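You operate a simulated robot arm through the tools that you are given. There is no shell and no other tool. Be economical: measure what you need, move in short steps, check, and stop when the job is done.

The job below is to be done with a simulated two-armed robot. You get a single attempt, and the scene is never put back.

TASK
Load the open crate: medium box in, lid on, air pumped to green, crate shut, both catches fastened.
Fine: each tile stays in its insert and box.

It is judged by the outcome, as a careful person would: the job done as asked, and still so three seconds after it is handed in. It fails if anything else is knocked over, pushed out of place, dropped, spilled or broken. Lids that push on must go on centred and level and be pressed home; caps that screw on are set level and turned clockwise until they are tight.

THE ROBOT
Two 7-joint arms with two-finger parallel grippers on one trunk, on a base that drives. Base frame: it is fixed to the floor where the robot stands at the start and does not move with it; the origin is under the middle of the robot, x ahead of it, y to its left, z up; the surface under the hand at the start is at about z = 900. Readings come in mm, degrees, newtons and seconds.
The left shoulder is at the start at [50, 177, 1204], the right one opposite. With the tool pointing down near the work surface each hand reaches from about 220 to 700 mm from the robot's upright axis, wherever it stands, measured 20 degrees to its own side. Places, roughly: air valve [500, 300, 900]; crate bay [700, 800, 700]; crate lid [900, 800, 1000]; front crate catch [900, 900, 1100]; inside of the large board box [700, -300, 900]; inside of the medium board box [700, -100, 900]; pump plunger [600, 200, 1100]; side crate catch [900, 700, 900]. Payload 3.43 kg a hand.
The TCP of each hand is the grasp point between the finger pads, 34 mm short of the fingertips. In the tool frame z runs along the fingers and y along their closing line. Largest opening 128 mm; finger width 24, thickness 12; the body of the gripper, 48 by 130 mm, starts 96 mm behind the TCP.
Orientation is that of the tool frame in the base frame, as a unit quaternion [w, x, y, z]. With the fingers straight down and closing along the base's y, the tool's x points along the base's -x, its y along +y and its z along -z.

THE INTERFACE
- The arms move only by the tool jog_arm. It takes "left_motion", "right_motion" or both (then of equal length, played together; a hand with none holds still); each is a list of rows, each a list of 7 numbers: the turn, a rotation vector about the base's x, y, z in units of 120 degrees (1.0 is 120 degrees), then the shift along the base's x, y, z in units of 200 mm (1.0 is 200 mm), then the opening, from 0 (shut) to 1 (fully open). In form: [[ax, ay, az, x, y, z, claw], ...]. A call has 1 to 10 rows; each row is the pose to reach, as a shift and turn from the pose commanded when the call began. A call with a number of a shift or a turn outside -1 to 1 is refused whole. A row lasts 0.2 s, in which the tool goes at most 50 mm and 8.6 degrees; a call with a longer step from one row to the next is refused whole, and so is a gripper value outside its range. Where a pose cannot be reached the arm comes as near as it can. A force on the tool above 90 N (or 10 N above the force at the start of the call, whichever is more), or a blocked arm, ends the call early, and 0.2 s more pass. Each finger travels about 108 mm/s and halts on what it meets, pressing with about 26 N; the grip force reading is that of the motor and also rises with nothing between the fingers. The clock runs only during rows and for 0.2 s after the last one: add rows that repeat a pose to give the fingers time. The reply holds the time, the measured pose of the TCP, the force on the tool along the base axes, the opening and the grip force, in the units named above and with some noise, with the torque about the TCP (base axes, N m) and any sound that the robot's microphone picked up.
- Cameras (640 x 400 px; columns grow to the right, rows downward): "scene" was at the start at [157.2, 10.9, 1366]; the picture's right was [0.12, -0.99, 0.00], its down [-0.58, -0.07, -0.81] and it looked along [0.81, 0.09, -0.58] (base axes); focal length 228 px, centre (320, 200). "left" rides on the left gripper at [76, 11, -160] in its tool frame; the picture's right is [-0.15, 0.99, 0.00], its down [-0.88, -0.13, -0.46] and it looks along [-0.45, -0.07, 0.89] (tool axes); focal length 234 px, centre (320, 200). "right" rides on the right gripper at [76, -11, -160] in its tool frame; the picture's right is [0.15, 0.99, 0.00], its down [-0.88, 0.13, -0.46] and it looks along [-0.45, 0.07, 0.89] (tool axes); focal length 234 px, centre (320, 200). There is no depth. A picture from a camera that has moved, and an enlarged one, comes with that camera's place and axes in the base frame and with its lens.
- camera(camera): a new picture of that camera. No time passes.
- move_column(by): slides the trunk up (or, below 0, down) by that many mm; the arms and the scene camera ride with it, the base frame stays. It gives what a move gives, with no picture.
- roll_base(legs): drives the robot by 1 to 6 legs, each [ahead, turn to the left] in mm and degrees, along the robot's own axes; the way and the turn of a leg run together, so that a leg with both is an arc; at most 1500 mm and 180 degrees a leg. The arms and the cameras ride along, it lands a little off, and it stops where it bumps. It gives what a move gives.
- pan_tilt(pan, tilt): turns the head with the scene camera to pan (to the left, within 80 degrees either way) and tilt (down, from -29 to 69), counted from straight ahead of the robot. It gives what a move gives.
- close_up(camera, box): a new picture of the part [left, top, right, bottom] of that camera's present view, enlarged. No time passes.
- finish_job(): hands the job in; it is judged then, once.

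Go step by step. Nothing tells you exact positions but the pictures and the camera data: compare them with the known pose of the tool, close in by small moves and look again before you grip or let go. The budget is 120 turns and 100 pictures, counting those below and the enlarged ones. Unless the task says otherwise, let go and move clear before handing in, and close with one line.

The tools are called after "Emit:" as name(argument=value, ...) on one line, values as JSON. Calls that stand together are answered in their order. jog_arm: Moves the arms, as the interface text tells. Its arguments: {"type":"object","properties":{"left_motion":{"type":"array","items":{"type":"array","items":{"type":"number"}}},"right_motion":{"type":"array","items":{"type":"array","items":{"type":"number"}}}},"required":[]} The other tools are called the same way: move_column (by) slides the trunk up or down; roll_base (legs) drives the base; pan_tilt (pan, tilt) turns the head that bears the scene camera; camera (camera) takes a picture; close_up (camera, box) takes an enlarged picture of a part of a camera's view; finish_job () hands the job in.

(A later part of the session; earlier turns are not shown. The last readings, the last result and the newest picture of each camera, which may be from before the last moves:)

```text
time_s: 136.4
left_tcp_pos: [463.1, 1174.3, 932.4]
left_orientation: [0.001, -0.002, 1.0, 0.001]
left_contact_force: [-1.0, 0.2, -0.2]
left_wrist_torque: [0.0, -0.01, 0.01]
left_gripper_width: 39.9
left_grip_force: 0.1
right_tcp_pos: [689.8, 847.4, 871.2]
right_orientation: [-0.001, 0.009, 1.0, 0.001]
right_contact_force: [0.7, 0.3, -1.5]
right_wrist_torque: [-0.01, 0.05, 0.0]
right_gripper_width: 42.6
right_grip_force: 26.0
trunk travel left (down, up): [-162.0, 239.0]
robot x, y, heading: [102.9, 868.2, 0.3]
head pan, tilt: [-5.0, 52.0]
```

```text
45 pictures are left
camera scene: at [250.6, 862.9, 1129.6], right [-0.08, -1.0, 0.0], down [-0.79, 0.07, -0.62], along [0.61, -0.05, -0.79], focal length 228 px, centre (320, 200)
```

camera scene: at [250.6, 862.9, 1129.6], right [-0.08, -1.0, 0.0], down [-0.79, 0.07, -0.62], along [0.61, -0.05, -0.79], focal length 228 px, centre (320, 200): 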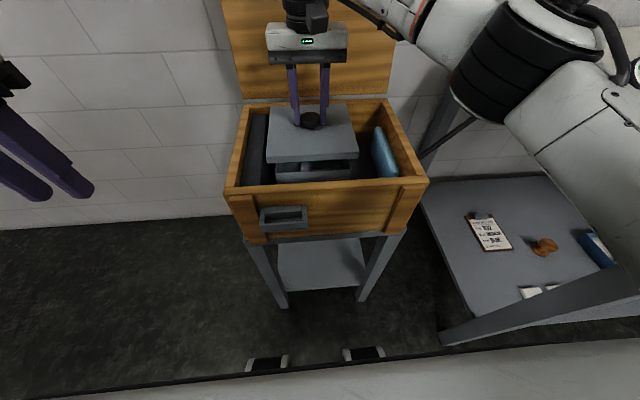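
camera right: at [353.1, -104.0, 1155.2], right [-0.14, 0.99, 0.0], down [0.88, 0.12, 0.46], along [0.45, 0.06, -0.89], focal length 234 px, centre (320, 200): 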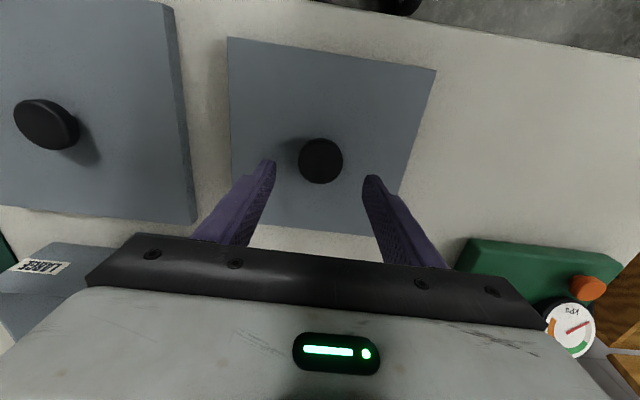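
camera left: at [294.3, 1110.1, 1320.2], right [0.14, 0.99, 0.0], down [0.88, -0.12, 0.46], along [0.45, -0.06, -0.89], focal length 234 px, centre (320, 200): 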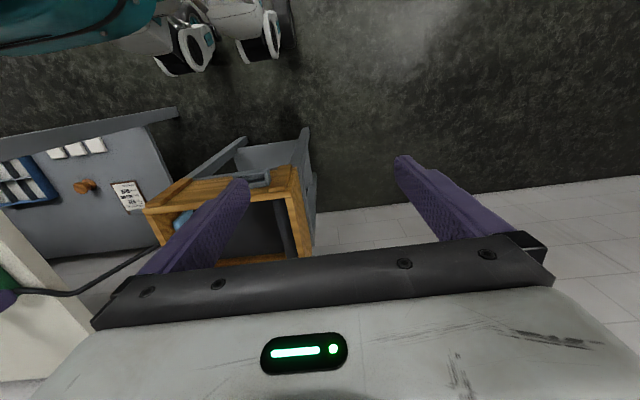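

Emit:
move_column(by=-22)

Emit:
close_up(camera="scene", box=[230, 80, 400, 200])

Emit:
camera(camera="right")

```text
time_s: 137.0
left_tcp_pos: [463.3, 1174.3, 910.1]
left_orientation: [0.001, -0.003, 1.0, 0.0]
left_contact_force: [0.0, 0.7, -1.0]
left_wrist_torque: [-0.01, 0.01, 0.02]
left_gripper_width: 39.8
left_grip_force: 0.1
right_tcp_pos: [689.4, 846.3, 849.6]
right_orientation: [-0.001, 0.009, 1.0, 0.0]
right_contact_force: [0.3, 0.2, -0.8]
right_wrist_torque: [0.01, 0.02, 0.01]
right_gripper_width: 42.6
right_grip_force: 26.0
trunk travel left (down, up): [-140.0, 261.0]
robot x, y, heading: [105.7, 869.5, 0.4]
head pan, tilt: [-5.0, 52.0]
```

```text
3.33 times, centred on (315, 140) of scene
camera zoom: at [250.5, 862.9, 1107.5], right [-0.08, -1.0, 0.0], down [-0.79, 0.07, -0.62], along [0.61, -0.05, -0.79], focal length 759 px, centre (337, 400)
```

zoom: 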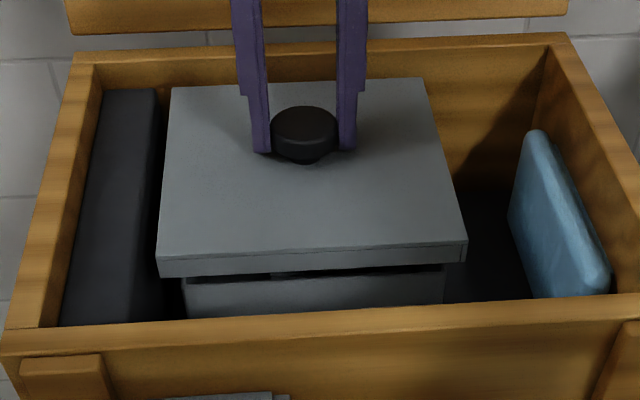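

```text
43 pictures are left
camera right: at [615.2, 838.1, 1009.2], right [-0.13, 0.99, 0.0], down [0.88, 0.12, 0.45], along [0.45, 0.06, -0.89], focal length 234 px, centre (320, 200)
```

right: 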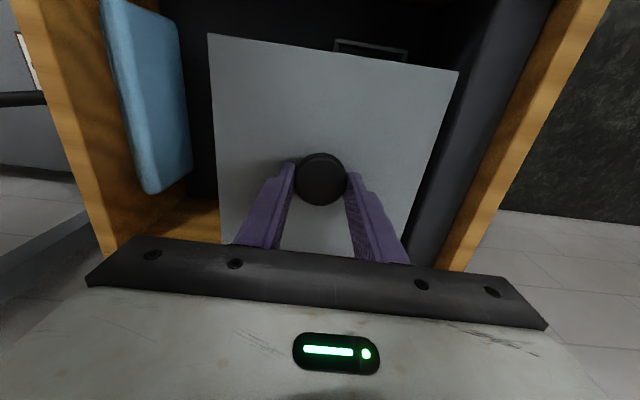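

Lid is within ~2 mm of centred on the box. Small correction, then lower onto the rim in small steps.

Emit:
jog_arm(right_motion=[[0, 0, 0, 0.008, -0.008, 0, 0], [0, 0, 0, 0.008, -0.008, -0.03, 0], [0, 0, 0, 0.008, -0.008, -0.06, 0], [0, 0, 0, 0.008, -0.008, -0.08, 0], [0, 0, 0, 0.008, -0.008, -0.1, 0], [0, 0, 0, 0.008, -0.008, -0.1, 0]])

Emit:
close_up(camera="scene", box=[230, 80, 400, 200])

```text
time_s: 138.4
left_tcp_pos: [462.8, 1173.7, 909.8]
left_orientation: [0.001, -0.002, 1.0, 0.0]
left_contact_force: [-0.2, 0.1, 1.1]
left_wrist_torque: [0.0, -0.03, 0.01]
left_gripper_width: 40.0
left_grip_force: 0.1
right_tcp_pos: [690.9, 844.1, 829.6]
right_orientation: [0.0, 0.009, 1.0, 0.0]
right_contact_force: [-0.4, -0.1, -1.1]
right_wrist_torque: [-0.01, -0.03, 0.0]
right_gripper_width: 42.7
right_grip_force: 25.7
trunk travel left (down, up): [-140.0, 261.0]
robot x, y, heading: [103.8, 864.4, 0.3]
head pan, tilt: [-5.0, 52.0]
```

```text
3.33 times, centred on (315, 140) of scene
camera zoom: at [250.6, 863.0, 1107.5], right [-0.08, -1.0, 0.0], down [-0.79, 0.07, -0.62], along [0.61, -0.05, -0.79], focal length 759 px, centre (337, 400)
```

zoom: 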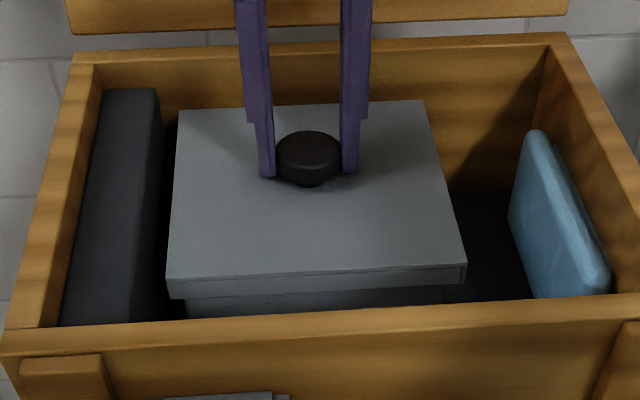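

Centred. Continue down slowly.

Emit:
jog_arm(right_motion=[[0, 0, 0, 0, 0, -0.01, 0], [0, 0, 0, 0, 0, -0.02, 0], [0, 0, 0, 0, 0, -0.03, 0], [0, 0, 0, 0, 0, -0.04, 0], [0, 0, 0, 0, 0, -0.05, 0], [0, 0, 0, 0, 0, -0.06, 0]])

```text
time_s: 139.8
left_tcp_pos: [463.6, 1174.6, 910.3]
left_orientation: [0.001, -0.003, 1.0, 0.0]
left_contact_force: [0.0, 0.5, 0.4]
left_wrist_torque: [0.01, 0.05, 0.01]
left_gripper_width: 40.0
left_grip_force: 0.1
right_tcp_pos: [692.2, 844.4, 817.0]
right_orientation: [-0.001, 0.009, 1.0, 0.0]
right_contact_force: [-0.3, -0.1, -0.5]
right_wrist_torque: [-0.11, -0.11, -0.01]
right_gripper_width: 42.7
right_grip_force: 25.9
trunk travel left (down, up): [-140.0, 261.0]
robot x, y, heading: [105.9, 866.4, 0.4]
head pan, tilt: [-5.0, 52.0]
```

Emit:
jog_arm(right_motion=[[0, 0, 0, 0, 0, -0.01, 0], [0, 0, 0, 0, 0, -0.02, 0], [0, 0, 0, 0, 0, -0.03, 0], [0, 0, 0, 0, 0, -0.04, 0]])

Emit:
close_up(camera="scene", box=[230, 80, 400, 200])

```text
time_s: 140.8
left_tcp_pos: [461.6, 1174.6, 911.5]
left_orientation: [0.002, -0.003, 1.0, 0.0]
left_contact_force: [0.7, 0.1, 0.8]
left_wrist_torque: [0.04, 0.0, -0.01]
left_gripper_width: 39.8
left_grip_force: 0.0
right_tcp_pos: [691.1, 845.7, 815.1]
right_orientation: [0.003, 0.008, 1.0, 0.001]
right_contact_force: [4.0, 1.7, 28.4]
right_wrist_torque: [0.05, -0.01, -0.02]
right_gripper_width: 42.8
right_grip_force: 25.9
trunk travel left (down, up): [-140.0, 261.0]
robot x, y, heading: [106.7, 865.8, 0.2]
head pan, tilt: [-5.0, 52.0]
```

```text
3.33 times, centred on (315, 140) of scene
camera zoom: at [248.6, 863.1, 1108.1], right [-0.08, -1.0, 0.0], down [-0.78, 0.07, -0.62], along [0.62, -0.05, -0.79], focal length 759 px, centre (337, 400)
```

zoom: 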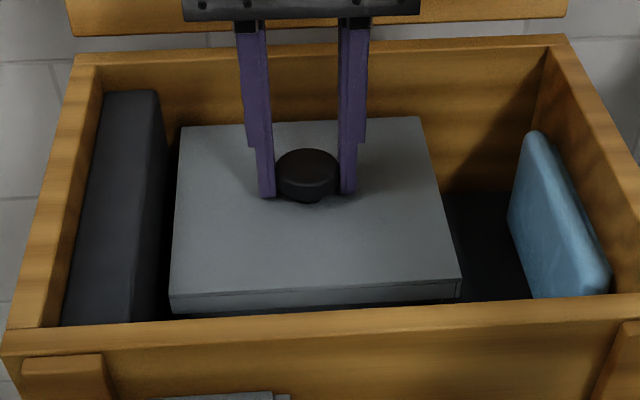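

The lid is seated over the rim with 28 N. Pressing a bit harder to be sure it is home.

Emit:
jog_arm(right_motion=[[0, 0, 0, 0, 0, -0.012, 0], [0, 0, 0, 0, 0, -0.024, 0], [0, 0, 0, 0, 0, -0.036, 0], [0, 0, 0, 0, 0, -0.036, 0]])

```text
time_s: 141.8
left_tcp_pos: [461.0, 1173.8, 912.5]
left_orientation: [0.003, -0.002, 1.0, -0.001]
left_contact_force: [-0.7, 0.4, 0.5]
left_wrist_torque: [-0.03, 0.02, 0.0]
left_gripper_width: 39.9
left_grip_force: 0.0
right_tcp_pos: [690.2, 845.8, 812.2]
right_orientation: [0.008, 0.009, 1.0, 0.002]
right_contact_force: [3.6, -0.8, 52.1]
right_wrist_torque: [-0.55, 0.54, 0.14]
right_gripper_width: 42.9
right_grip_force: 26.0
trunk travel left (down, up): [-140.0, 261.0]
robot x, y, heading: [103.0, 869.0, 0.4]
head pan, tilt: [-5.0, 52.0]
```

52 N and it only yields by finger slip—looks home. Relax, open, and rise to inspect.

Emit:
jog_arm(right_motion=[[0, 0, 0, 0, 0, 0.03, 0], [0, 0, 0, 0, 0, 0.05, 0.35], [0, 0, 0, 0, 0, 0.05, 0.45], [0, 0, 0, 0, 0, 0.05, 0.5], [0, 0, 0, 0, 0, 0.2, 0.5], [0, 0, 0, 0, 0, 0.4, 0.5]])

Emit:
close_up(camera="scene", box=[230, 80, 400, 200])

Emit:
close_up(camera="right", box=[160, 20, 520, 250])

```text
time_s: 143.2
left_tcp_pos: [463.5, 1174.4, 910.7]
left_orientation: [0.002, -0.003, 1.0, -0.001]
left_contact_force: [0.2, -0.3, 0.0]
left_wrist_torque: [0.02, 0.0, 0.02]
left_gripper_width: 39.9
left_grip_force: 0.1
right_tcp_pos: [690.8, 846.1, 882.7]
right_orientation: [-0.002, 0.009, 1.0, -0.001]
right_contact_force: [-0.5, 0.0, 0.2]
right_wrist_torque: [0.0, -0.01, 0.02]
right_gripper_width: 63.8
right_grip_force: 0.0
trunk travel left (down, up): [-140.0, 261.0]
robot x, y, heading: [105.4, 868.8, 0.4]
head pan, tilt: [-5.0, 52.0]
```

```text
3.33 times, centred on (315, 140) of scene
camera zoom: at [250.4, 863.2, 1107.4], right [-0.08, -1.0, 0.0], down [-0.79, 0.06, -0.62], along [0.61, -0.05, -0.79], focal length 759 px, centre (337, 400)
```

zoom: 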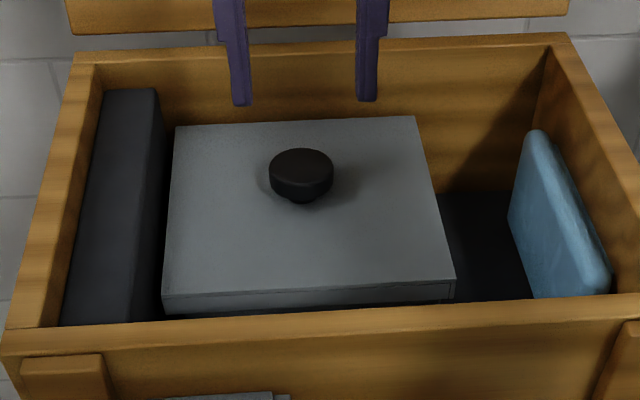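

```text
1.74 times, centred on (340, 135) of right
camera zoom: at [615.9, 837.3, 1042.2], right [-0.13, 0.99, 0.0], down [0.88, 0.12, 0.45], along [0.45, 0.06, -0.89], focal length 407 px, centre (285, 313)
```

zoom: 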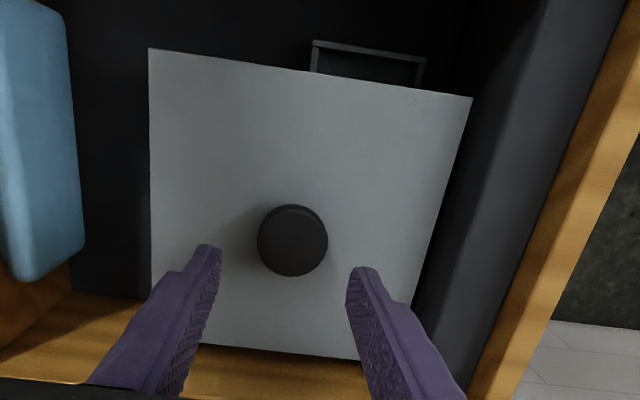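

Lid is level and centred. I'll give one firm push on the knob top with closed fingers to be sure it's home.

Emit:
jog_arm(right_motion=[[0, 0, 0, 0, 0.015, 0, 0.3], [0, 0, 0, 0, 0.015, 0, 0.1], [0, 0, 0, 0, 0.015, 0, 0], [0, 0, 0, 0, 0.015, -0.1, 0], [0, 0, 0, 0, 0.015, -0.19, 0], [0, 0, 0, 0, 0.015, -0.22, 0], [0, 0, 0, 0, 0.015, -0.24, 0], [0, 0, 0, 0, 0.015, -0.26, 0], [0, 0, 0, 0, 0.015, -0.28, 0]])

```text
time_s: 145.2
left_tcp_pos: [459.1, 1173.9, 913.2]
left_orientation: [0.004, -0.002, 1.0, -0.001]
left_contact_force: [0.2, 0.8, 0.3]
left_wrist_torque: [-0.03, -0.01, -0.01]
left_gripper_width: 40.0
left_grip_force: 0.1
right_tcp_pos: [691.2, 848.2, 836.4]
right_orientation: [0.007, 0.008, 1.0, 0.002]
right_contact_force: [1.7, -0.1, 44.3]
right_wrist_torque: [-0.02, 0.39, 0.14]
right_gripper_width: 0.0
right_grip_force: 26.0
trunk travel left (down, up): [-140.0, 261.0]
robot x, y, heading: [107.4, 865.7, 0.1]
head pan, tilt: [-5.0, 52.0]
```

Emit:
jog_arm(right_motion=[[0, 0, 0, 0, 0, -0.015, 0], [0, 0, 0, 0, 0, -0.03, 0], [0, 0, 0, 0, 0, -0.03, 0]])

Emit:
jog_arm(right_motion=[[0, 0, 0, 0, 0, 0.05, 0], [0, 0, 0, 0, 0, 0.1, 0], [0, 0, 0, 0, 0, 0.3, 0], [0, 0, 0, 0, 0, 0.5, 0]])

Emit:
close_up(camera="scene", box=[230, 80, 400, 200])

```text
time_s: 146.0
left_tcp_pos: [459.7, 1173.7, 913.1]
left_orientation: [0.004, -0.003, 1.0, 0.0]
left_contact_force: [0.1, -0.6, 0.7]
left_wrist_torque: [0.04, -0.01, 0.0]
left_gripper_width: 40.1
left_grip_force: 0.1
right_tcp_pos: [690.4, 846.7, 837.9]
right_orientation: [0.012, 0.009, 1.0, 0.003]
right_contact_force: [1.0, -4.1, 71.1]
right_wrist_torque: [-0.16, 0.72, -0.06]
right_gripper_width: 0.0
right_grip_force: 26.1
trunk travel left (down, up): [-140.0, 261.0]
robot x, y, heading: [104.0, 865.7, 0.2]
head pan, tilt: [-5.0, 52.0]
```

```text
time_s: 147.0
left_tcp_pos: [462.7, 1174.7, 910.2]
left_orientation: [0.002, -0.002, 1.0, -0.001]
left_contact_force: [0.4, -1.0, 0.0]
left_wrist_torque: [0.01, 0.01, -0.01]
left_gripper_width: 39.9
left_grip_force: 0.1
right_tcp_pos: [690.8, 847.2, 919.6]
right_orientation: [-0.001, 0.008, 1.0, -0.001]
right_contact_force: [-0.4, -0.4, -0.5]
right_wrist_torque: [0.03, 0.0, 0.0]
right_gripper_width: 0.0
right_grip_force: 25.8
trunk travel left (down, up): [-140.0, 261.0]
robot x, y, heading: [108.1, 869.1, 0.5]
head pan, tilt: [-5.0, 52.0]
```

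```text
3.33 times, centred on (315, 140) of scene
camera zoom: at [250.2, 863.3, 1107.4], right [-0.08, -1.0, 0.0], down [-0.79, 0.06, -0.62], along [0.61, -0.05, -0.79], focal length 759 px, centre (337, 400)
```

zoom: 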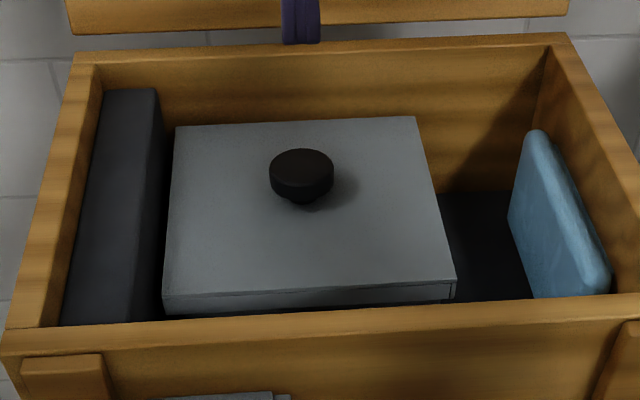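

Lid is home. Now off to the pump: raise, retract, and drive so the plunger is in the left hand's comfortable zone.

Emit:
move_column(by=250)

Emit:
jog_arm(right_motion=[[0, 0, 0, -0.1, 0, 0, 0.1], [0, 0, 0, -0.3, -0.1, 0, 0.3], [0, 0, 0, -0.5, -0.2, 0, 0.4], [0, 0, 0, -0.7, -0.3, 0, 0.4], [0, 0, 0, -0.9, -0.4, 0, 0.4], [0, 0, 0, -1, -0.5, 0, 0.4]])

Emit:
roll_base(legs=[[-275, 0], [0, -90], [940, 0], [0, 90], [170, 0]])

Emit:
pan_tilt(pan=22, tilt=35)

Emit:
camera(camera="scene")

```text
time_s: 149.6
left_tcp_pos: [463.9, 1174.0, 1160.2]
left_orientation: [0.001, -0.003, 1.0, 0.0]
left_contact_force: [-0.2, -1.0, 0.4]
left_wrist_torque: [-0.02, -0.01, 0.01]
left_gripper_width: 39.7
left_grip_force: 0.0
right_tcp_pos: [693.1, 846.5, 1169.0]
right_orientation: [-0.001, 0.009, 1.0, 0.0]
right_contact_force: [-0.8, 0.1, 0.8]
right_wrist_torque: [0.0, -0.01, 0.02]
right_gripper_width: 0.0
right_grip_force: 25.9
trunk travel left (down, up): [-390.0, 11.0]
robot x, y, heading: [105.9, 870.9, 0.2]
head pan, tilt: [-5.0, 52.0]
```

```text
time_s: 151.0
left_tcp_pos: [462.6, 1173.1, 1161.7]
left_orientation: [0.001, -0.003, 1.0, 0.0]
left_contact_force: [-0.2, -0.2, -0.4]
left_wrist_torque: [0.03, 0.02, 0.01]
left_gripper_width: 40.1
left_grip_force: 0.1
right_tcp_pos: [489.6, 744.5, 1169.3]
right_orientation: [0.0, 0.008, 1.0, 0.0]
right_contact_force: [0.4, 0.3, 0.0]
right_wrist_torque: [-0.04, 0.01, 0.03]
right_gripper_width: 51.1
right_grip_force: 0.1
trunk travel left (down, up): [-390.0, 11.0]
robot x, y, heading: [103.3, 868.0, 0.1]
head pan, tilt: [-5.0, 52.0]
```

```text
time_s: 166.2
left_tcp_pos: [375.1, 220.3, 1160.2]
left_orientation: [0.0, -0.006, 1.0, -0.001]
left_contact_force: [0.3, -0.1, 0.2]
left_wrist_torque: [0.03, 0.04, -0.01]
left_gripper_width: 39.9
left_grip_force: 0.2
right_tcp_pos: [405.3, -208.6, 1169.4]
right_orientation: [-0.001, 0.004, 1.0, 0.0]
right_contact_force: [-0.2, -0.2, -0.4]
right_wrist_torque: [-0.03, 0.06, 0.01]
right_gripper_width: 51.4
right_grip_force: 0.0
trunk travel left (down, up): [-390.0, 11.0]
robot x, y, heading: [16.4, -85.4, 0.8]
head pan, tilt: [-5.0, 52.0]
```

```text
time_s: 167.1
left_tcp_pos: [374.1, 220.1, 1160.0]
left_orientation: [0.002, -0.006, 1.0, 0.0]
left_contact_force: [0.9, -0.7, -0.6]
left_wrist_torque: [0.01, 0.02, -0.01]
left_gripper_width: 39.8
left_grip_force: 0.1
right_tcp_pos: [403.4, -206.9, 1168.8]
right_orientation: [-0.001, 0.004, 1.0, 0.0]
right_contact_force: [0.4, -1.0, 0.0]
right_wrist_torque: [-0.01, 0.0, 0.0]
right_gripper_width: 51.0
right_grip_force: 0.1
trunk travel left (down, up): [-390.0, 11.0]
robot x, y, heading: [17.8, -86.7, 0.5]
head pan, tilt: [22.0, 35.0]
```

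```text
37 pictures are left
camera scene: at [170.2, -52.1, 1381.8], right [0.39, -0.92, 0.0], down [-0.53, -0.22, -0.82], along [0.76, 0.32, -0.57], focal length 228 px, centre (320, 200)
```

scene: 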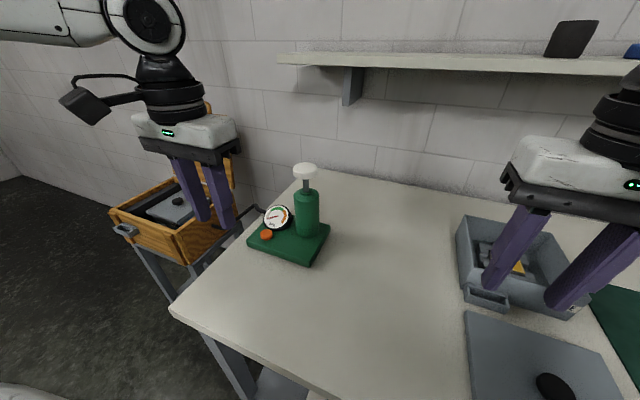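

Plunger estimated at [613, 175], top ≈1130. Bring the closed left fingers above it.

Emit:
jog_arm(left_motion=[[0, 0, 0, 0.05, 0, 0.1, 0.2], [0, 0, 0, 0.2, -0.03, 0.2, 0], [0, 0, 0, 0.4, -0.08, 0.22, 0], [0, 0, 0, 0.6, -0.13, 0.22, 0], [0, 0, 0, 0.8, -0.18, 0.22, 0], [0, 0, 0, 1, -0.22, 0.22, 0]])

Emit:
jog_arm(left_motion=[[0, 0, 0, 0.1, 0, 0, 0], [0, 0, 0, 0.19, 0, 0, 0], [0, 0, 0, 0.19, 0, 0, 0]])

Emit:
close_up(camera="scene", box=[230, 110, 370, 270])

Emit:
close_up(camera="left", box=[200, 50, 440, 270])

```text
time_s: 168.5
left_tcp_pos: [557.6, 179.5, 1202.8]
left_orientation: [0.001, -0.005, 1.0, 0.002]
left_contact_force: [0.8, -0.9, -0.3]
left_wrist_torque: [-0.03, -0.04, -0.02]
left_gripper_width: 0.2
left_grip_force: 25.4
left hand out of reach, approached as far as the arm can: row 6
right_tcp_pos: [404.1, -207.0, 1168.8]
right_orientation: [0.0, 0.004, 1.0, 0.0]
right_contact_force: [0.0, -0.6, 0.5]
right_wrist_torque: [0.03, -0.05, 0.0]
right_gripper_width: 51.4
right_grip_force: 0.2
trunk travel left (down, up): [-390.0, 11.0]
robot x, y, heading: [19.2, -87.2, 0.6]
head pan, tilt: [22.0, 35.0]
```

```text
time_s: 169.3
left_tcp_pos: [568.8, 187.0, 1187.3]
left_orientation: [0.002, -0.006, 1.0, 0.0]
left_contact_force: [-0.7, 0.1, -0.6]
left_wrist_torque: [-0.01, -0.03, 0.02]
left_gripper_width: 0.0
left_grip_force: 25.9
left hand out of reach, approached as far as the arm can: row 1, 2, 3
right_tcp_pos: [403.5, -207.0, 1170.0]
right_orientation: [-0.001, 0.004, 1.0, 0.0]
right_contact_force: [0.2, -0.4, 0.1]
right_wrist_torque: [-0.02, -0.03, -0.01]
right_gripper_width: 51.0
right_grip_force: 0.0
trunk travel left (down, up): [-390.0, 11.0]
robot x, y, heading: [21.3, -89.8, 0.7]
head pan, tilt: [22.0, 35.0]
```

```text
2.50 times, centred on (300, 190) of scene
camera zoom: at [170.1, -52.0, 1381.9], right [0.39, -0.92, 0.0], down [-0.53, -0.22, -0.82], along [0.76, 0.32, -0.57], focal length 569 px, centre (370, 225)
```

zoom: 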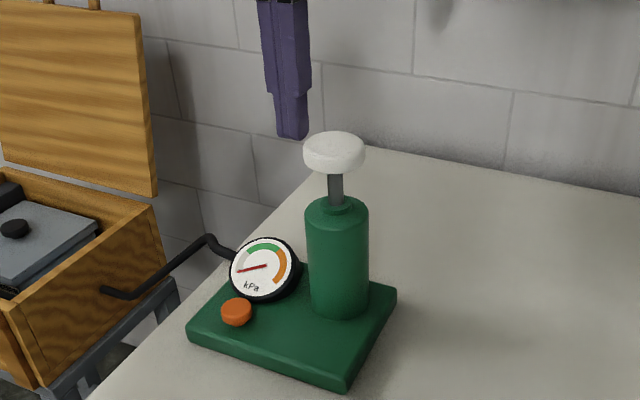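

```text
1.82 times, centred on (320, 160) of left
camera zoom: at [492.6, 198.2, 1347.8], right [0.13, 0.99, 0.0], down [0.88, -0.12, 0.46], along [0.45, -0.06, -0.89], focal length 426 px, centre (320, 273)
```

zoom: 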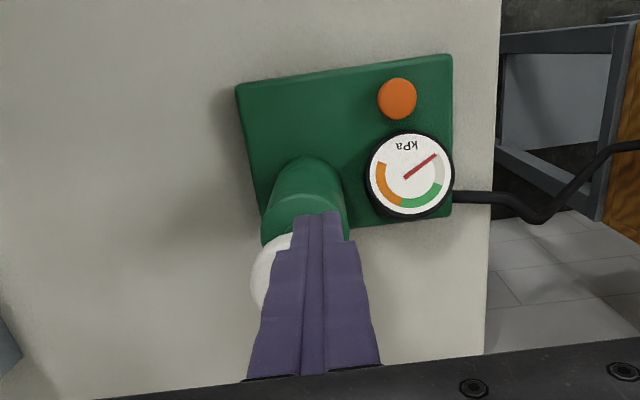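

The reach is short by ~45 mm; there is still room at the table edge, so roll forward 35 mm.

Emit:
roll_base(legs=[[35, 0]])

Emit:
jog_arm(left_motion=[[0, 0, 0, 0.05, -0.03, 0, 0], [0, 0, 0, 0.06, -0.05, 0, 0]])

Emit:
close_up(camera="scene", box=[230, 110, 370, 270])

Emit:
close_up(camera="left", box=[200, 50, 440, 270])

```text
time_s: 170.1
left_tcp_pos: [604.7, 188.0, 1186.9]
left_orientation: [0.0, -0.006, 1.0, 0.0]
left_contact_force: [0.9, 0.8, -1.1]
left_wrist_torque: [-0.02, 0.07, -0.03]
left_gripper_width: 0.0
left_grip_force: 26.0
right_tcp_pos: [439.1, -207.0, 1169.2]
right_orientation: [-0.002, 0.005, 1.0, -0.001]
right_contact_force: [0.8, -0.1, 0.0]
right_wrist_torque: [0.01, 0.04, 0.0]
right_gripper_width: 51.4
right_grip_force: 0.1
trunk travel left (down, up): [-390.0, 11.0]
robot x, y, heading: [52.2, -90.4, 0.6]
head pan, tilt: [22.0, 35.0]
```

```text
time_s: 170.7
left_tcp_pos: [602.2, 184.8, 1186.6]
left_orientation: [0.003, -0.006, 1.0, -0.001]
left_contact_force: [-0.2, 0.0, 0.2]
left_wrist_torque: [0.01, -0.04, -0.03]
left_gripper_width: 0.1
left_grip_force: 25.7
left hand out of reach, approached as far as the arm can: row 1, 2
right_tcp_pos: [437.6, -207.3, 1168.9]
right_orientation: [0.0, 0.004, 1.0, 0.0]
right_contact_force: [-0.3, 0.2, -0.4]
right_wrist_torque: [0.02, 0.01, -0.02]
right_gripper_width: 51.2
right_grip_force: 0.0
trunk travel left (down, up): [-390.0, 11.0]
robot x, y, heading: [50.1, -86.9, 0.8]
head pan, tilt: [22.0, 35.0]
```

```text
2.50 times, centred on (300, 190) of scene
camera zoom: at [203.1, -51.7, 1382.0], right [0.39, -0.92, 0.0], down [-0.53, -0.22, -0.82], along [0.76, 0.32, -0.57], focal length 569 px, centre (370, 225)
```

zoom: 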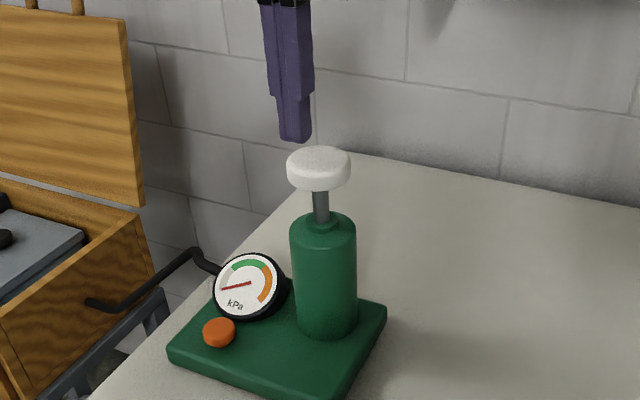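

```text
1.82 times, centred on (320, 160) of left
camera zoom: at [525.4, 195.9, 1345.5], right [0.13, 0.99, 0.0], down [0.88, -0.12, 0.46], along [0.46, -0.06, -0.89], focal length 426 px, centre (320, 273)
```

zoom: 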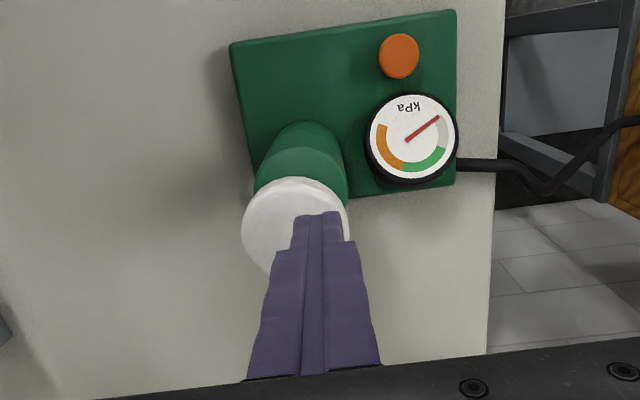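

Knob centre is ≈13 mm ahead and 13 mm right of the fingertips. A small base turn corrects that.

Emit:
roll_base(legs=[[8, -1.4]])

Emit:
close_up(camera="left", box=[200, 50, 440, 270])

```text
time_s: 171.4
left_tcp_pos: [602.2, 184.4, 1186.2]
left_orientation: [0.002, -0.005, 1.0, -0.001]
left_contact_force: [-0.2, 0.3, 0.3]
left_wrist_torque: [0.0, 0.0, 0.01]
left_gripper_width: 0.0
left_grip_force: 26.6
right_tcp_pos: [435.7, -207.6, 1168.8]
right_orientation: [-0.002, 0.005, 1.0, 0.0]
right_contact_force: [0.3, 0.2, -0.6]
right_wrist_torque: [-0.02, 0.0, 0.02]
right_gripper_width: 51.2
right_grip_force: 0.0
trunk travel left (down, up): [-390.0, 11.0]
robot x, y, heading: [50.5, -87.9, 0.4]
head pan, tilt: [22.0, 35.0]
stopped in leg 1: the robot was blocked; the commanded pose is now the measured one
```

```text
1.82 times, centred on (320, 160) of left
camera zoom: at [526.6, 195.4, 1345.3], right [0.14, 0.99, 0.0], down [0.88, -0.12, 0.46], along [0.46, -0.06, -0.89], focal length 426 px, centre (320, 273)
```

zoom: 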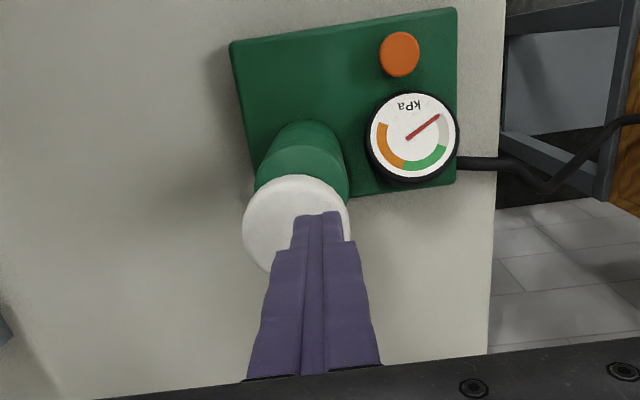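

The base touches the table; back off 4 mm and turn only.

Emit:
roll_base(legs=[[-5, 0], [0, -1.7]])

Emit:
close_up(camera="left", box=[200, 50, 440, 270])

```text
time_s: 172.5
left_tcp_pos: [605.7, 168.2, 1185.6]
left_orientation: [0.002, 0.009, 1.0, -0.001]
left_contact_force: [0.4, 0.0, -0.6]
left_wrist_torque: [-0.03, 0.02, -0.01]
left_gripper_width: 0.0
left_grip_force: 25.9
right_tcp_pos: [427.9, -218.7, 1169.4]
right_orientation: [-0.001, 0.021, 1.0, 0.0]
right_contact_force: [-0.3, -0.2, 0.4]
right_wrist_torque: [0.03, 0.0, 0.04]
right_gripper_width: 51.1
right_grip_force: 0.2
trunk travel left (down, up): [-390.0, 11.0]
robot x, y, heading: [46.5, -85.6, -1.4]
head pan, tilt: [22.0, 35.0]
```

```text
1.82 times, centred on (320, 160) of left
camera zoom: at [529.9, 180.9, 1345.4], right [0.17, 0.99, 0.0], down [0.88, -0.15, 0.46], along [0.45, -0.08, -0.89], focal length 426 px, centre (320, 273)
```

zoom: 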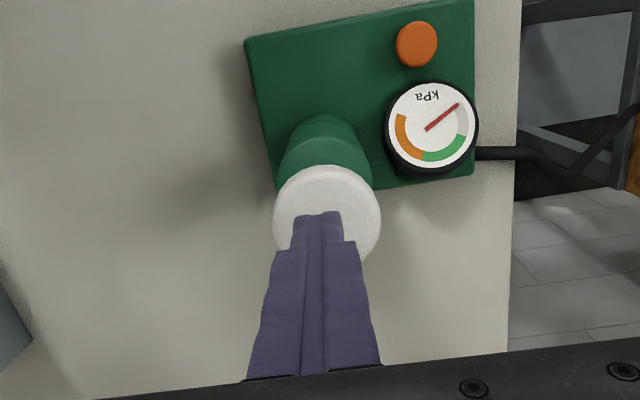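

Fingertips are over the knob (≈8 mm off centre). Press with the trunk in steps, watching the gauge.

Emit:
move_column(by=-35)

Emit:
move_column(by=-25)

Emit:
close_up(camera="scene", box=[220, 90, 360, 270])

```text
time_s: 173.3
left_tcp_pos: [605.5, 168.5, 1150.9]
left_orientation: [0.002, 0.01, 1.0, -0.001]
left_contact_force: [1.1, 0.7, 2.0]
left_wrist_torque: [0.02, -0.02, 0.0]
left_gripper_width: 0.1
left_grip_force: 25.9
right_tcp_pos: [427.4, -218.7, 1135.8]
right_orientation: [-0.001, 0.022, 1.0, 0.0]
right_contact_force: [0.0, -0.3, 0.2]
right_wrist_torque: [0.01, -0.01, -0.02]
right_gripper_width: 51.5
right_grip_force: 0.1
trunk travel left (down, up): [-355.0, 46.0]
robot x, y, heading: [46.5, -86.5, -1.1]
head pan, tilt: [22.0, 35.0]
```

```text
time_s: 174.0
left_tcp_pos: [605.7, 168.2, 1126.1]
left_orientation: [0.003, 0.01, 1.0, -0.001]
left_contact_force: [1.3, 1.6, 5.2]
left_wrist_torque: [0.06, -0.1, 0.01]
left_gripper_width: 0.0
left_grip_force: 25.9
right_tcp_pos: [427.6, -219.1, 1109.8]
right_orientation: [0.0, 0.02, 1.0, 0.001]
right_contact_force: [0.7, 0.6, 0.4]
right_wrist_torque: [-0.01, 0.03, 0.02]
right_gripper_width: 51.3
right_grip_force: 0.0
trunk travel left (down, up): [-330.0, 71.0]
robot x, y, heading: [48.2, -85.3, -1.3]
head pan, tilt: [22.0, 35.0]
heard: click
```

```text
2.22 times, centred on (290, 180) of scene
camera zoom: at [199.1, -55.9, 1322.0], right [0.36, -0.93, 0.0], down [-0.54, -0.2, -0.82], along [0.77, 0.29, -0.57], focal length 506 px, centre (387, 244)
```

zoom: 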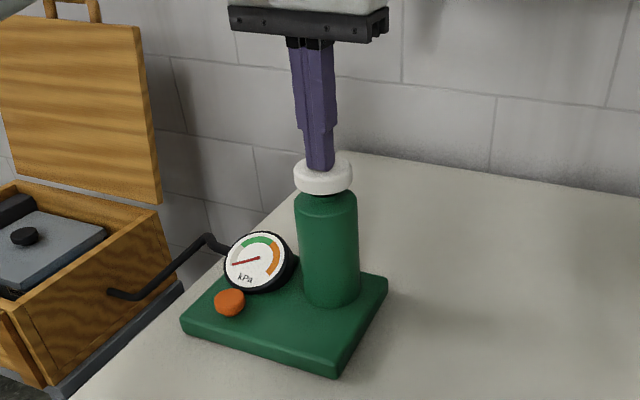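

A click: the stroke is complete. Raise for the return, then stroke again and read the gauge.

Emit:
close_up(camera="scene", box=[260, 180, 295, 210])

Emit:
move_column(by=45)

Emit:
move_column(by=-46)

Emit:
close_up(camera="scene", box=[260, 150, 320, 210])

```text
13.33 times, centred on (278, 195) of scene
camera zoom: at [199.1, -55.9, 1322.0], right [0.36, -0.93, 0.0], down [-0.54, -0.2, -0.82], along [0.77, 0.29, -0.57], focal length 3034 px, centre (887, 267)
```

zoom: 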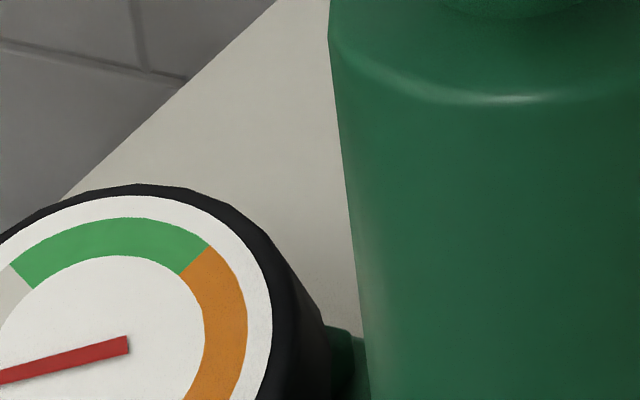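

```text
time_s: 174.9
left_tcp_pos: [606.2, 168.3, 1170.1]
left_orientation: [0.001, 0.009, 1.0, 0.0]
left_contact_force: [-0.8, 0.2, -0.4]
left_wrist_torque: [-0.01, 0.03, 0.0]
left_gripper_width: 0.0
left_grip_force: 26.3
right_tcp_pos: [428.2, -218.5, 1154.6]
right_orientation: [-0.002, 0.02, 1.0, 0.001]
right_contact_force: [0.4, 0.7, -0.3]
right_wrist_torque: [-0.02, 0.01, 0.0]
right_gripper_width: 51.5
right_grip_force: 0.1
trunk travel left (down, up): [-375.0, 26.0]
robot x, y, heading: [44.2, -81.8, -1.1]
head pan, tilt: [22.0, 35.0]
```

```text
time_s: 175.8
left_tcp_pos: [605.6, 167.7, 1125.8]
left_orientation: [0.004, 0.011, 1.0, -0.002]
left_contact_force: [-0.5, 0.5, 5.8]
left_wrist_torque: [0.02, 0.01, -0.04]
left_gripper_width: 0.0
left_grip_force: 25.9
right_tcp_pos: [427.4, -218.5, 1107.9]
right_orientation: [-0.001, 0.021, 1.0, 0.0]
right_contact_force: [-0.7, 0.4, -0.6]
right_wrist_torque: [-0.01, 0.0, 0.01]
right_gripper_width: 51.0
right_grip_force: 0.0
trunk travel left (down, up): [-329.0, 72.0]
robot x, y, heading: [43.9, -85.1, -1.3]
head pan, tilt: [22.0, 35.0]
heard: click
```

```text
6.67 times, centred on (290, 180) of scene
camera zoom: at [198.8, -56.1, 1321.1], right [0.36, -0.93, 0.0], down [-0.54, -0.2, -0.82], along [0.77, 0.29, -0.57], focal length 1517 px, centre (520, 333)
```

zoom: 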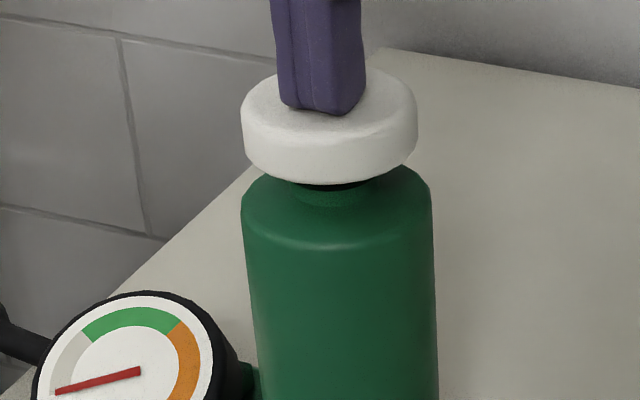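

The needle hasn't risen. Press a little deeper to see whether the stroke is full.

Emit:
move_column(by=-12)

Emit:
close_up(camera="scene", box=[240, 140, 330, 230])

```text
time_s: 176.4
left_tcp_pos: [604.4, 167.8, 1118.7]
left_orientation: [0.009, 0.009, 1.0, -0.002]
left_contact_force: [5.8, 6.2, 34.6]
left_wrist_torque: [0.24, -0.33, -0.27]
left_gripper_width: 0.0
left_grip_force: 25.9
right_tcp_pos: [426.5, -218.9, 1096.8]
right_orientation: [0.0, 0.021, 1.0, 0.0]
right_contact_force: [-0.9, 0.2, 0.1]
right_wrist_torque: [0.0, 0.0, 0.01]
right_gripper_width: 51.0
right_grip_force: 0.1
trunk travel left (down, up): [-317.0, 84.0]
robot x, y, heading: [45.3, -86.1, -1.0]
head pan, tilt: [22.0, 35.0]
```

```text
4.44 times, centred on (285, 185) of scene
camera zoom: at [197.2, -56.6, 1309.8], right [0.36, -0.93, 0.0], down [-0.53, -0.2, -0.82], along [0.77, 0.29, -0.57], focal length 1012 px, centre (476, 267)
```

zoom: 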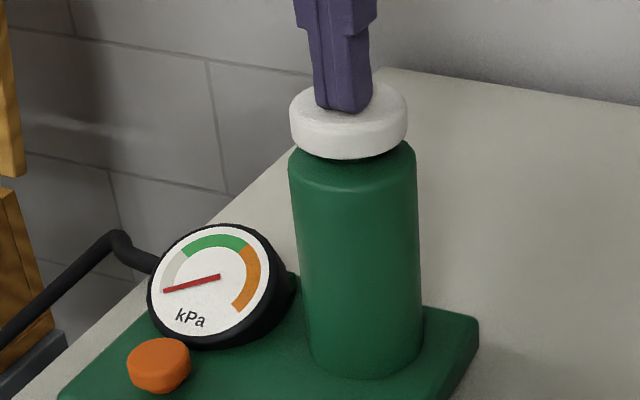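

Bottomed now. The bladder may first need filling; I'll do three more strokes and then look at gauge and bladder.

Emit:
move_column(by=56)

Emit:
move_column(by=-53)

Emit:
move_column(by=53)

Emit:
move_column(by=-53)

Emit:
camera(camera="scene")

Emit:
close_up(camera="left", box=[320, 50, 480, 190])

```text
time_s: 177.3
left_tcp_pos: [606.4, 167.6, 1167.7]
left_orientation: [0.0, 0.01, 1.0, 0.0]
left_contact_force: [0.0, -0.7, 0.8]
left_wrist_torque: [0.01, -0.02, -0.01]
left_gripper_width: 0.0
left_grip_force: 26.1
right_tcp_pos: [428.3, -217.7, 1151.5]
right_orientation: [-0.001, 0.021, 1.0, 0.0]
right_contact_force: [-0.8, 0.3, 0.4]
right_wrist_torque: [-0.01, -0.02, -0.01]
right_gripper_width: 51.4
right_grip_force: 0.0
trunk travel left (down, up): [-373.0, 28.0]
robot x, y, heading: [49.0, -87.0, -1.2]
head pan, tilt: [22.0, 35.0]
```

```text
time_s: 178.3
left_tcp_pos: [603.9, 168.3, 1120.3]
left_orientation: [0.006, 0.009, 1.0, -0.001]
left_contact_force: [3.3, 3.9, 23.5]
left_wrist_torque: [0.19, -0.28, -0.16]
left_gripper_width: 0.0
left_grip_force: 25.8
right_tcp_pos: [427.2, -219.4, 1099.7]
right_orientation: [-0.001, 0.022, 1.0, 0.001]
right_contact_force: [-0.2, -0.5, 0.3]
right_wrist_torque: [0.0, 0.0, -0.01]
right_gripper_width: 51.1
right_grip_force: 0.0
trunk travel left (down, up): [-320.0, 81.0]
robot x, y, heading: [48.7, -86.7, -1.3]
head pan, tilt: [22.0, 35.0]
heard: click
```

```text
time_s: 179.2
left_tcp_pos: [605.6, 168.6, 1167.4]
left_orientation: [0.002, 0.01, 1.0, -0.002]
left_contact_force: [0.5, 0.2, -0.7]
left_wrist_torque: [0.01, -0.01, 0.01]
left_gripper_width: 0.0
left_grip_force: 25.7
right_tcp_pos: [427.3, -218.9, 1152.4]
right_orientation: [0.0, 0.021, 1.0, 0.0]
right_contact_force: [0.5, 0.0, 0.5]
right_wrist_torque: [-0.01, 0.04, 0.0]
right_gripper_width: 51.0
right_grip_force: 0.0
trunk travel left (down, up): [-373.0, 28.0]
robot x, y, heading: [51.0, -86.6, -1.2]
head pan, tilt: [22.0, 35.0]
```

```text
time_s: 180.2
left_tcp_pos: [604.9, 168.4, 1120.0]
left_orientation: [0.006, 0.009, 1.0, -0.001]
left_contact_force: [3.4, 3.7, 23.8]
left_wrist_torque: [0.16, -0.27, -0.1]
left_gripper_width: 0.0
left_grip_force: 25.8
right_tcp_pos: [425.6, -219.2, 1099.7]
right_orientation: [0.001, 0.02, 1.0, 0.0]
right_contact_force: [0.2, -0.6, -0.2]
right_wrist_torque: [-0.03, 0.04, 0.03]
right_gripper_width: 51.5
right_grip_force: 0.0
trunk travel left (down, up): [-320.0, 81.0]
robot x, y, heading: [49.0, -85.3, -1.1]
head pan, tilt: [22.0, 35.0]
heard: click
```

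```text
26 pictures are left
camera scene: at [198.0, -56.3, 1312.5], right [0.36, -0.93, 0.0], down [-0.53, -0.2, -0.82], along [0.77, 0.29, -0.57], focal length 228 px, centre (320, 200)
```

scene: 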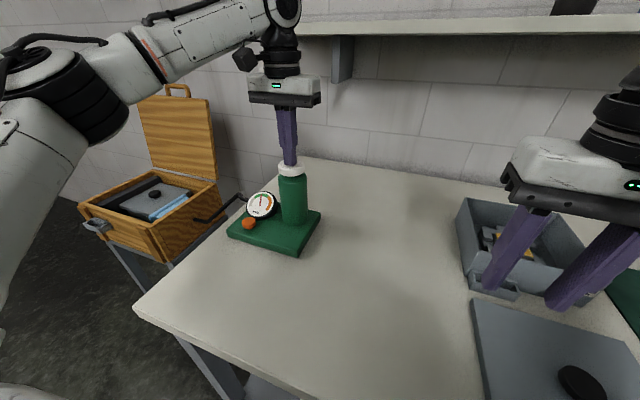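

```text
2.86 times, centred on (400, 120) of left
camera zoom: at [527.8, 181.2, 1278.7], right [0.16, 0.99, 0.0], down [0.87, -0.14, 0.47], along [0.46, -0.08, -0.88], focal length 669 px, centre (91, 429)
```

zoom: 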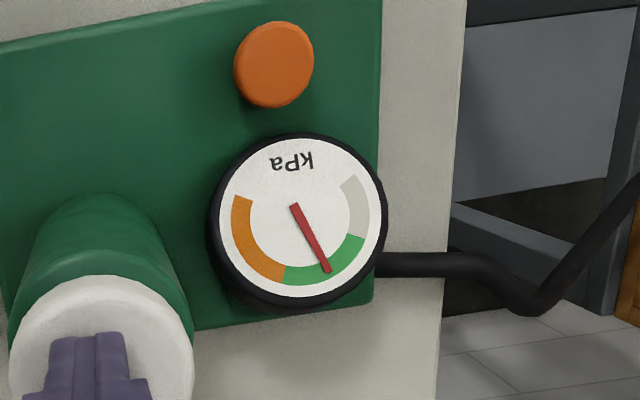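

Gauge is mid-green and the bladder has swelled toward the box. Raise clear and back away, checking the gauge holds.

Emit:
move_column(by=80)

Emit:
roll_base(legs=[[-200, 1.2]])

Emit:
camera(camera="scene")

Emit:
close_up(camera="scene", box=[210, 120, 350, 260])

```text
time_s: 181.3
left_tcp_pos: [606.1, 169.1, 1196.1]
left_orientation: [0.001, 0.009, 1.0, -0.002]
left_contact_force: [0.4, 0.0, 0.6]
left_wrist_torque: [0.02, 0.01, 0.02]
left_gripper_width: 0.0
left_grip_force: 25.9
right_tcp_pos: [428.2, -217.8, 1179.0]
right_orientation: [-0.001, 0.02, 1.0, 0.0]
right_contact_force: [-0.8, 0.3, -0.4]
right_wrist_torque: [-0.02, 0.04, 0.0]
right_gripper_width: 51.2
right_grip_force: 0.1
trunk travel left (down, up): [-400.0, 1.0]
robot x, y, heading: [47.8, -87.8, -1.1]
head pan, tilt: [22.0, 35.0]
```

```text
time_s: 182.9
left_tcp_pos: [395.8, 183.0, 1196.0]
left_orientation: [0.003, -0.004, 1.0, -0.001]
left_contact_force: [-0.1, -0.1, -0.2]
left_wrist_torque: [0.02, 0.0, -0.01]
left_gripper_width: 0.0
left_grip_force: 25.8
right_tcp_pos: [228.2, -208.0, 1179.6]
right_orientation: [0.0, 0.009, 1.0, 0.001]
right_contact_force: [-1.0, 0.3, 0.8]
right_wrist_torque: [0.0, -0.01, 0.01]
right_gripper_width: 51.3
right_grip_force: 0.0
trunk travel left (down, up): [-400.0, 1.0]
robot x, y, heading: [-155.3, -85.0, 0.2]
head pan, tilt: [22.0, 35.0]
```

```text
24 pictures are left
camera scene: at [-4.6, -50.6, 1392.0], right [0.38, -0.93, 0.0], down [-0.53, -0.22, -0.82], along [0.76, 0.31, -0.57], focal length 228 px, centre (320, 200)
```

scene: 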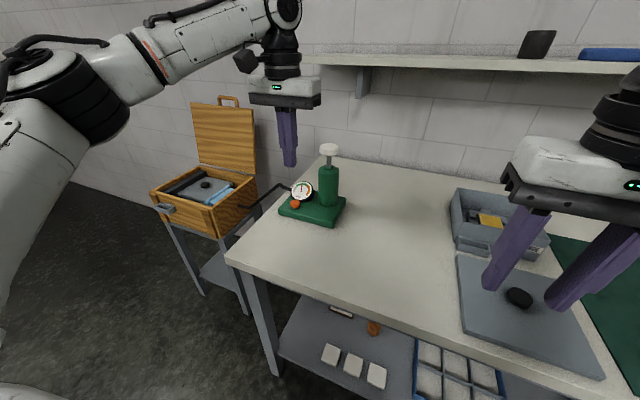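

```text
2.86 times, centred on (280, 190) of scene
camera zoom: at [-4.6, -50.6, 1392.0], right [0.38, -0.93, 0.0], down [-0.53, -0.22, -0.82], along [0.76, 0.31, -0.57], focal length 650 px, centre (434, 229)
```

zoom: 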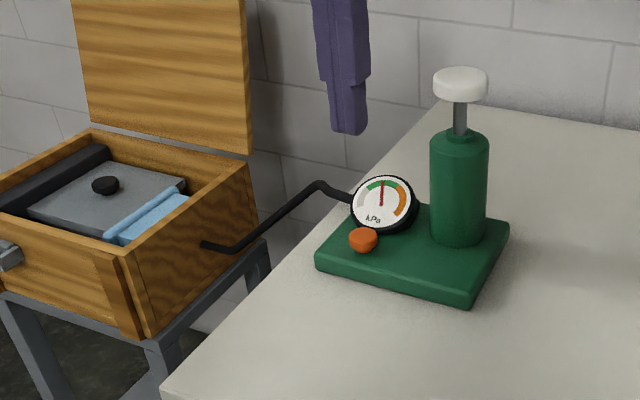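

Pressure holds in green and the bladder holds the box. Next the crate lid: I'll tuck the arms, rotate the right hand so it closes fore-aft (for the loop handle), and drive to the crate.

Emit:
jog_arm(left_motion=[[0, 0, 0, -0.1, 0.05, 0, 0], [0, 0, 0, -0.25, 0.1, 0, 0], [0, 0, 0, -0.4, 0.2, 0, 0], [0, 0, 0, -0.55, 0.3, 0, 0], [0, 0, 0, -0.7, 0.4, 0, 0], [0, 0, 0, -0.8, 0.5, 0, 0], [0, 0, 0, -0.85, 0.6, 0, 0], [0, 0, 0, -0.85, 0.6, 0, 0], [0, 0, 0, -0.85, 0.6, 0, 0], [0, 0, 0, -0.85, 0.6, 0, 0]], right_motion=[[0, 0, 0.07, 0, 0, 0, 0.4], [0, 0, 0.14, 0, 0, 0, 0.4], [0, 0, 0.21, 0, 0, 0, 0.4], [0, 0, 0.28, 0, 0, 0, 0.4], [0, 0, 0.35, 0, 0, 0, 0.4], [0, 0, 0.42, 0, 0, 0, 0.4], [0, 0, 0.49, 0, 0, 0, 0.4], [0, 0, 0.56, 0, 0, 0, 0.4], [0, 0, 0.63, 0, 0, 0, 0.4], [0, 0, 0.7, 0, 0, 0, 0.4]])

Emit:
roll_base(legs=[[0, 90], [990, 0], [0, -91.5], [250, 0]])

Emit:
pan_tilt(pan=-8, tilt=22)

Emit:
camera(camera="scene")

```text
time_s: 185.1
left_tcp_pos: [225.0, 303.1, 1195.5]
left_orientation: [0.003, -0.003, 1.0, -0.001]
left_contact_force: [-0.3, 0.2, -0.3]
left_wrist_torque: [0.01, -0.01, 0.0]
left_gripper_width: 0.1
left_grip_force: 26.1
right_tcp_pos: [189.0, -189.6, 1172.8]
right_orientation: [0.0, -0.662, 0.749, -0.002]
right_contact_force: [-0.7, 0.8, -1.1]
right_wrist_torque: [-0.03, 0.0, 0.04]
right_gripper_width: 51.1
right_grip_force: 0.1
right hand out of reach, approached as far as the arm can: row 9, 10
trunk travel left (down, up): [-400.0, 1.0]
robot x, y, heading: [-152.3, -83.3, 0.3]
head pan, tilt: [22.0, 35.0]
```

```text
time_s: 199.4
left_tcp_pos: [502.3, 1277.2, 1193.9]
left_orientation: [0.002, 0.014, 1.0, -0.001]
left_contact_force: [0.2, 0.1, -0.6]
left_wrist_torque: [0.02, 0.05, -0.01]
left_gripper_width: 0.0
left_grip_force: 26.4
right_tcp_pos: [448.0, 785.7, 1171.9]
right_orientation: [0.0, -0.648, 0.761, -0.001]
right_contact_force: [0.3, -0.3, -0.2]
right_wrist_torque: [-0.01, 0.02, -0.01]
right_gripper_width: 50.9
right_grip_force: 0.0
trunk travel left (down, up): [-400.0, 1.0]
robot x, y, heading: [106.3, 903.5, -1.8]
head pan, tilt: [22.0, 35.0]
```

```text
time_s: 200.3
left_tcp_pos: [500.8, 1278.3, 1194.4]
left_orientation: [0.002, 0.015, 1.0, -0.001]
left_contact_force: [0.6, -0.5, -0.9]
left_wrist_torque: [-0.03, -0.01, 0.01]
left_gripper_width: 0.2
left_grip_force: 26.0
right_tcp_pos: [447.4, 786.9, 1173.8]
right_orientation: [-0.001, -0.648, 0.762, -0.001]
right_contact_force: [0.5, 0.2, -0.3]
right_wrist_torque: [-0.02, 0.0, 0.03]
right_gripper_width: 51.2
right_grip_force: 0.1
trunk travel left (down, up): [-400.0, 1.0]
robot x, y, heading: [103.7, 904.8, -1.8]
head pan, tilt: [-8.0, 22.0]
```

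```text
22 pictures are left
camera scene: at [267.8, 885.5, 1412.5], right [-0.17, -0.99, 0.0], down [-0.37, 0.06, -0.93], along [0.91, -0.16, -0.38], focal length 228 px, centre (320, 200)
```

scene: 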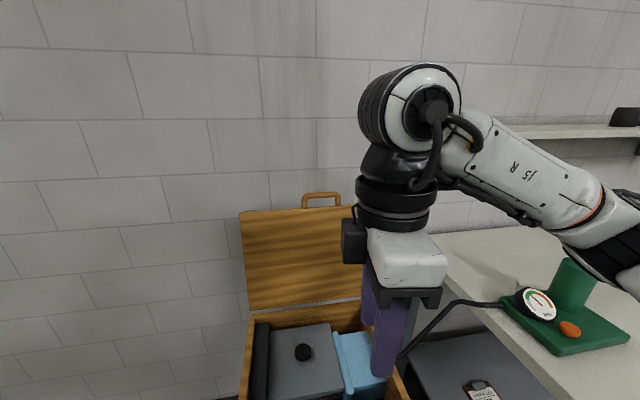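

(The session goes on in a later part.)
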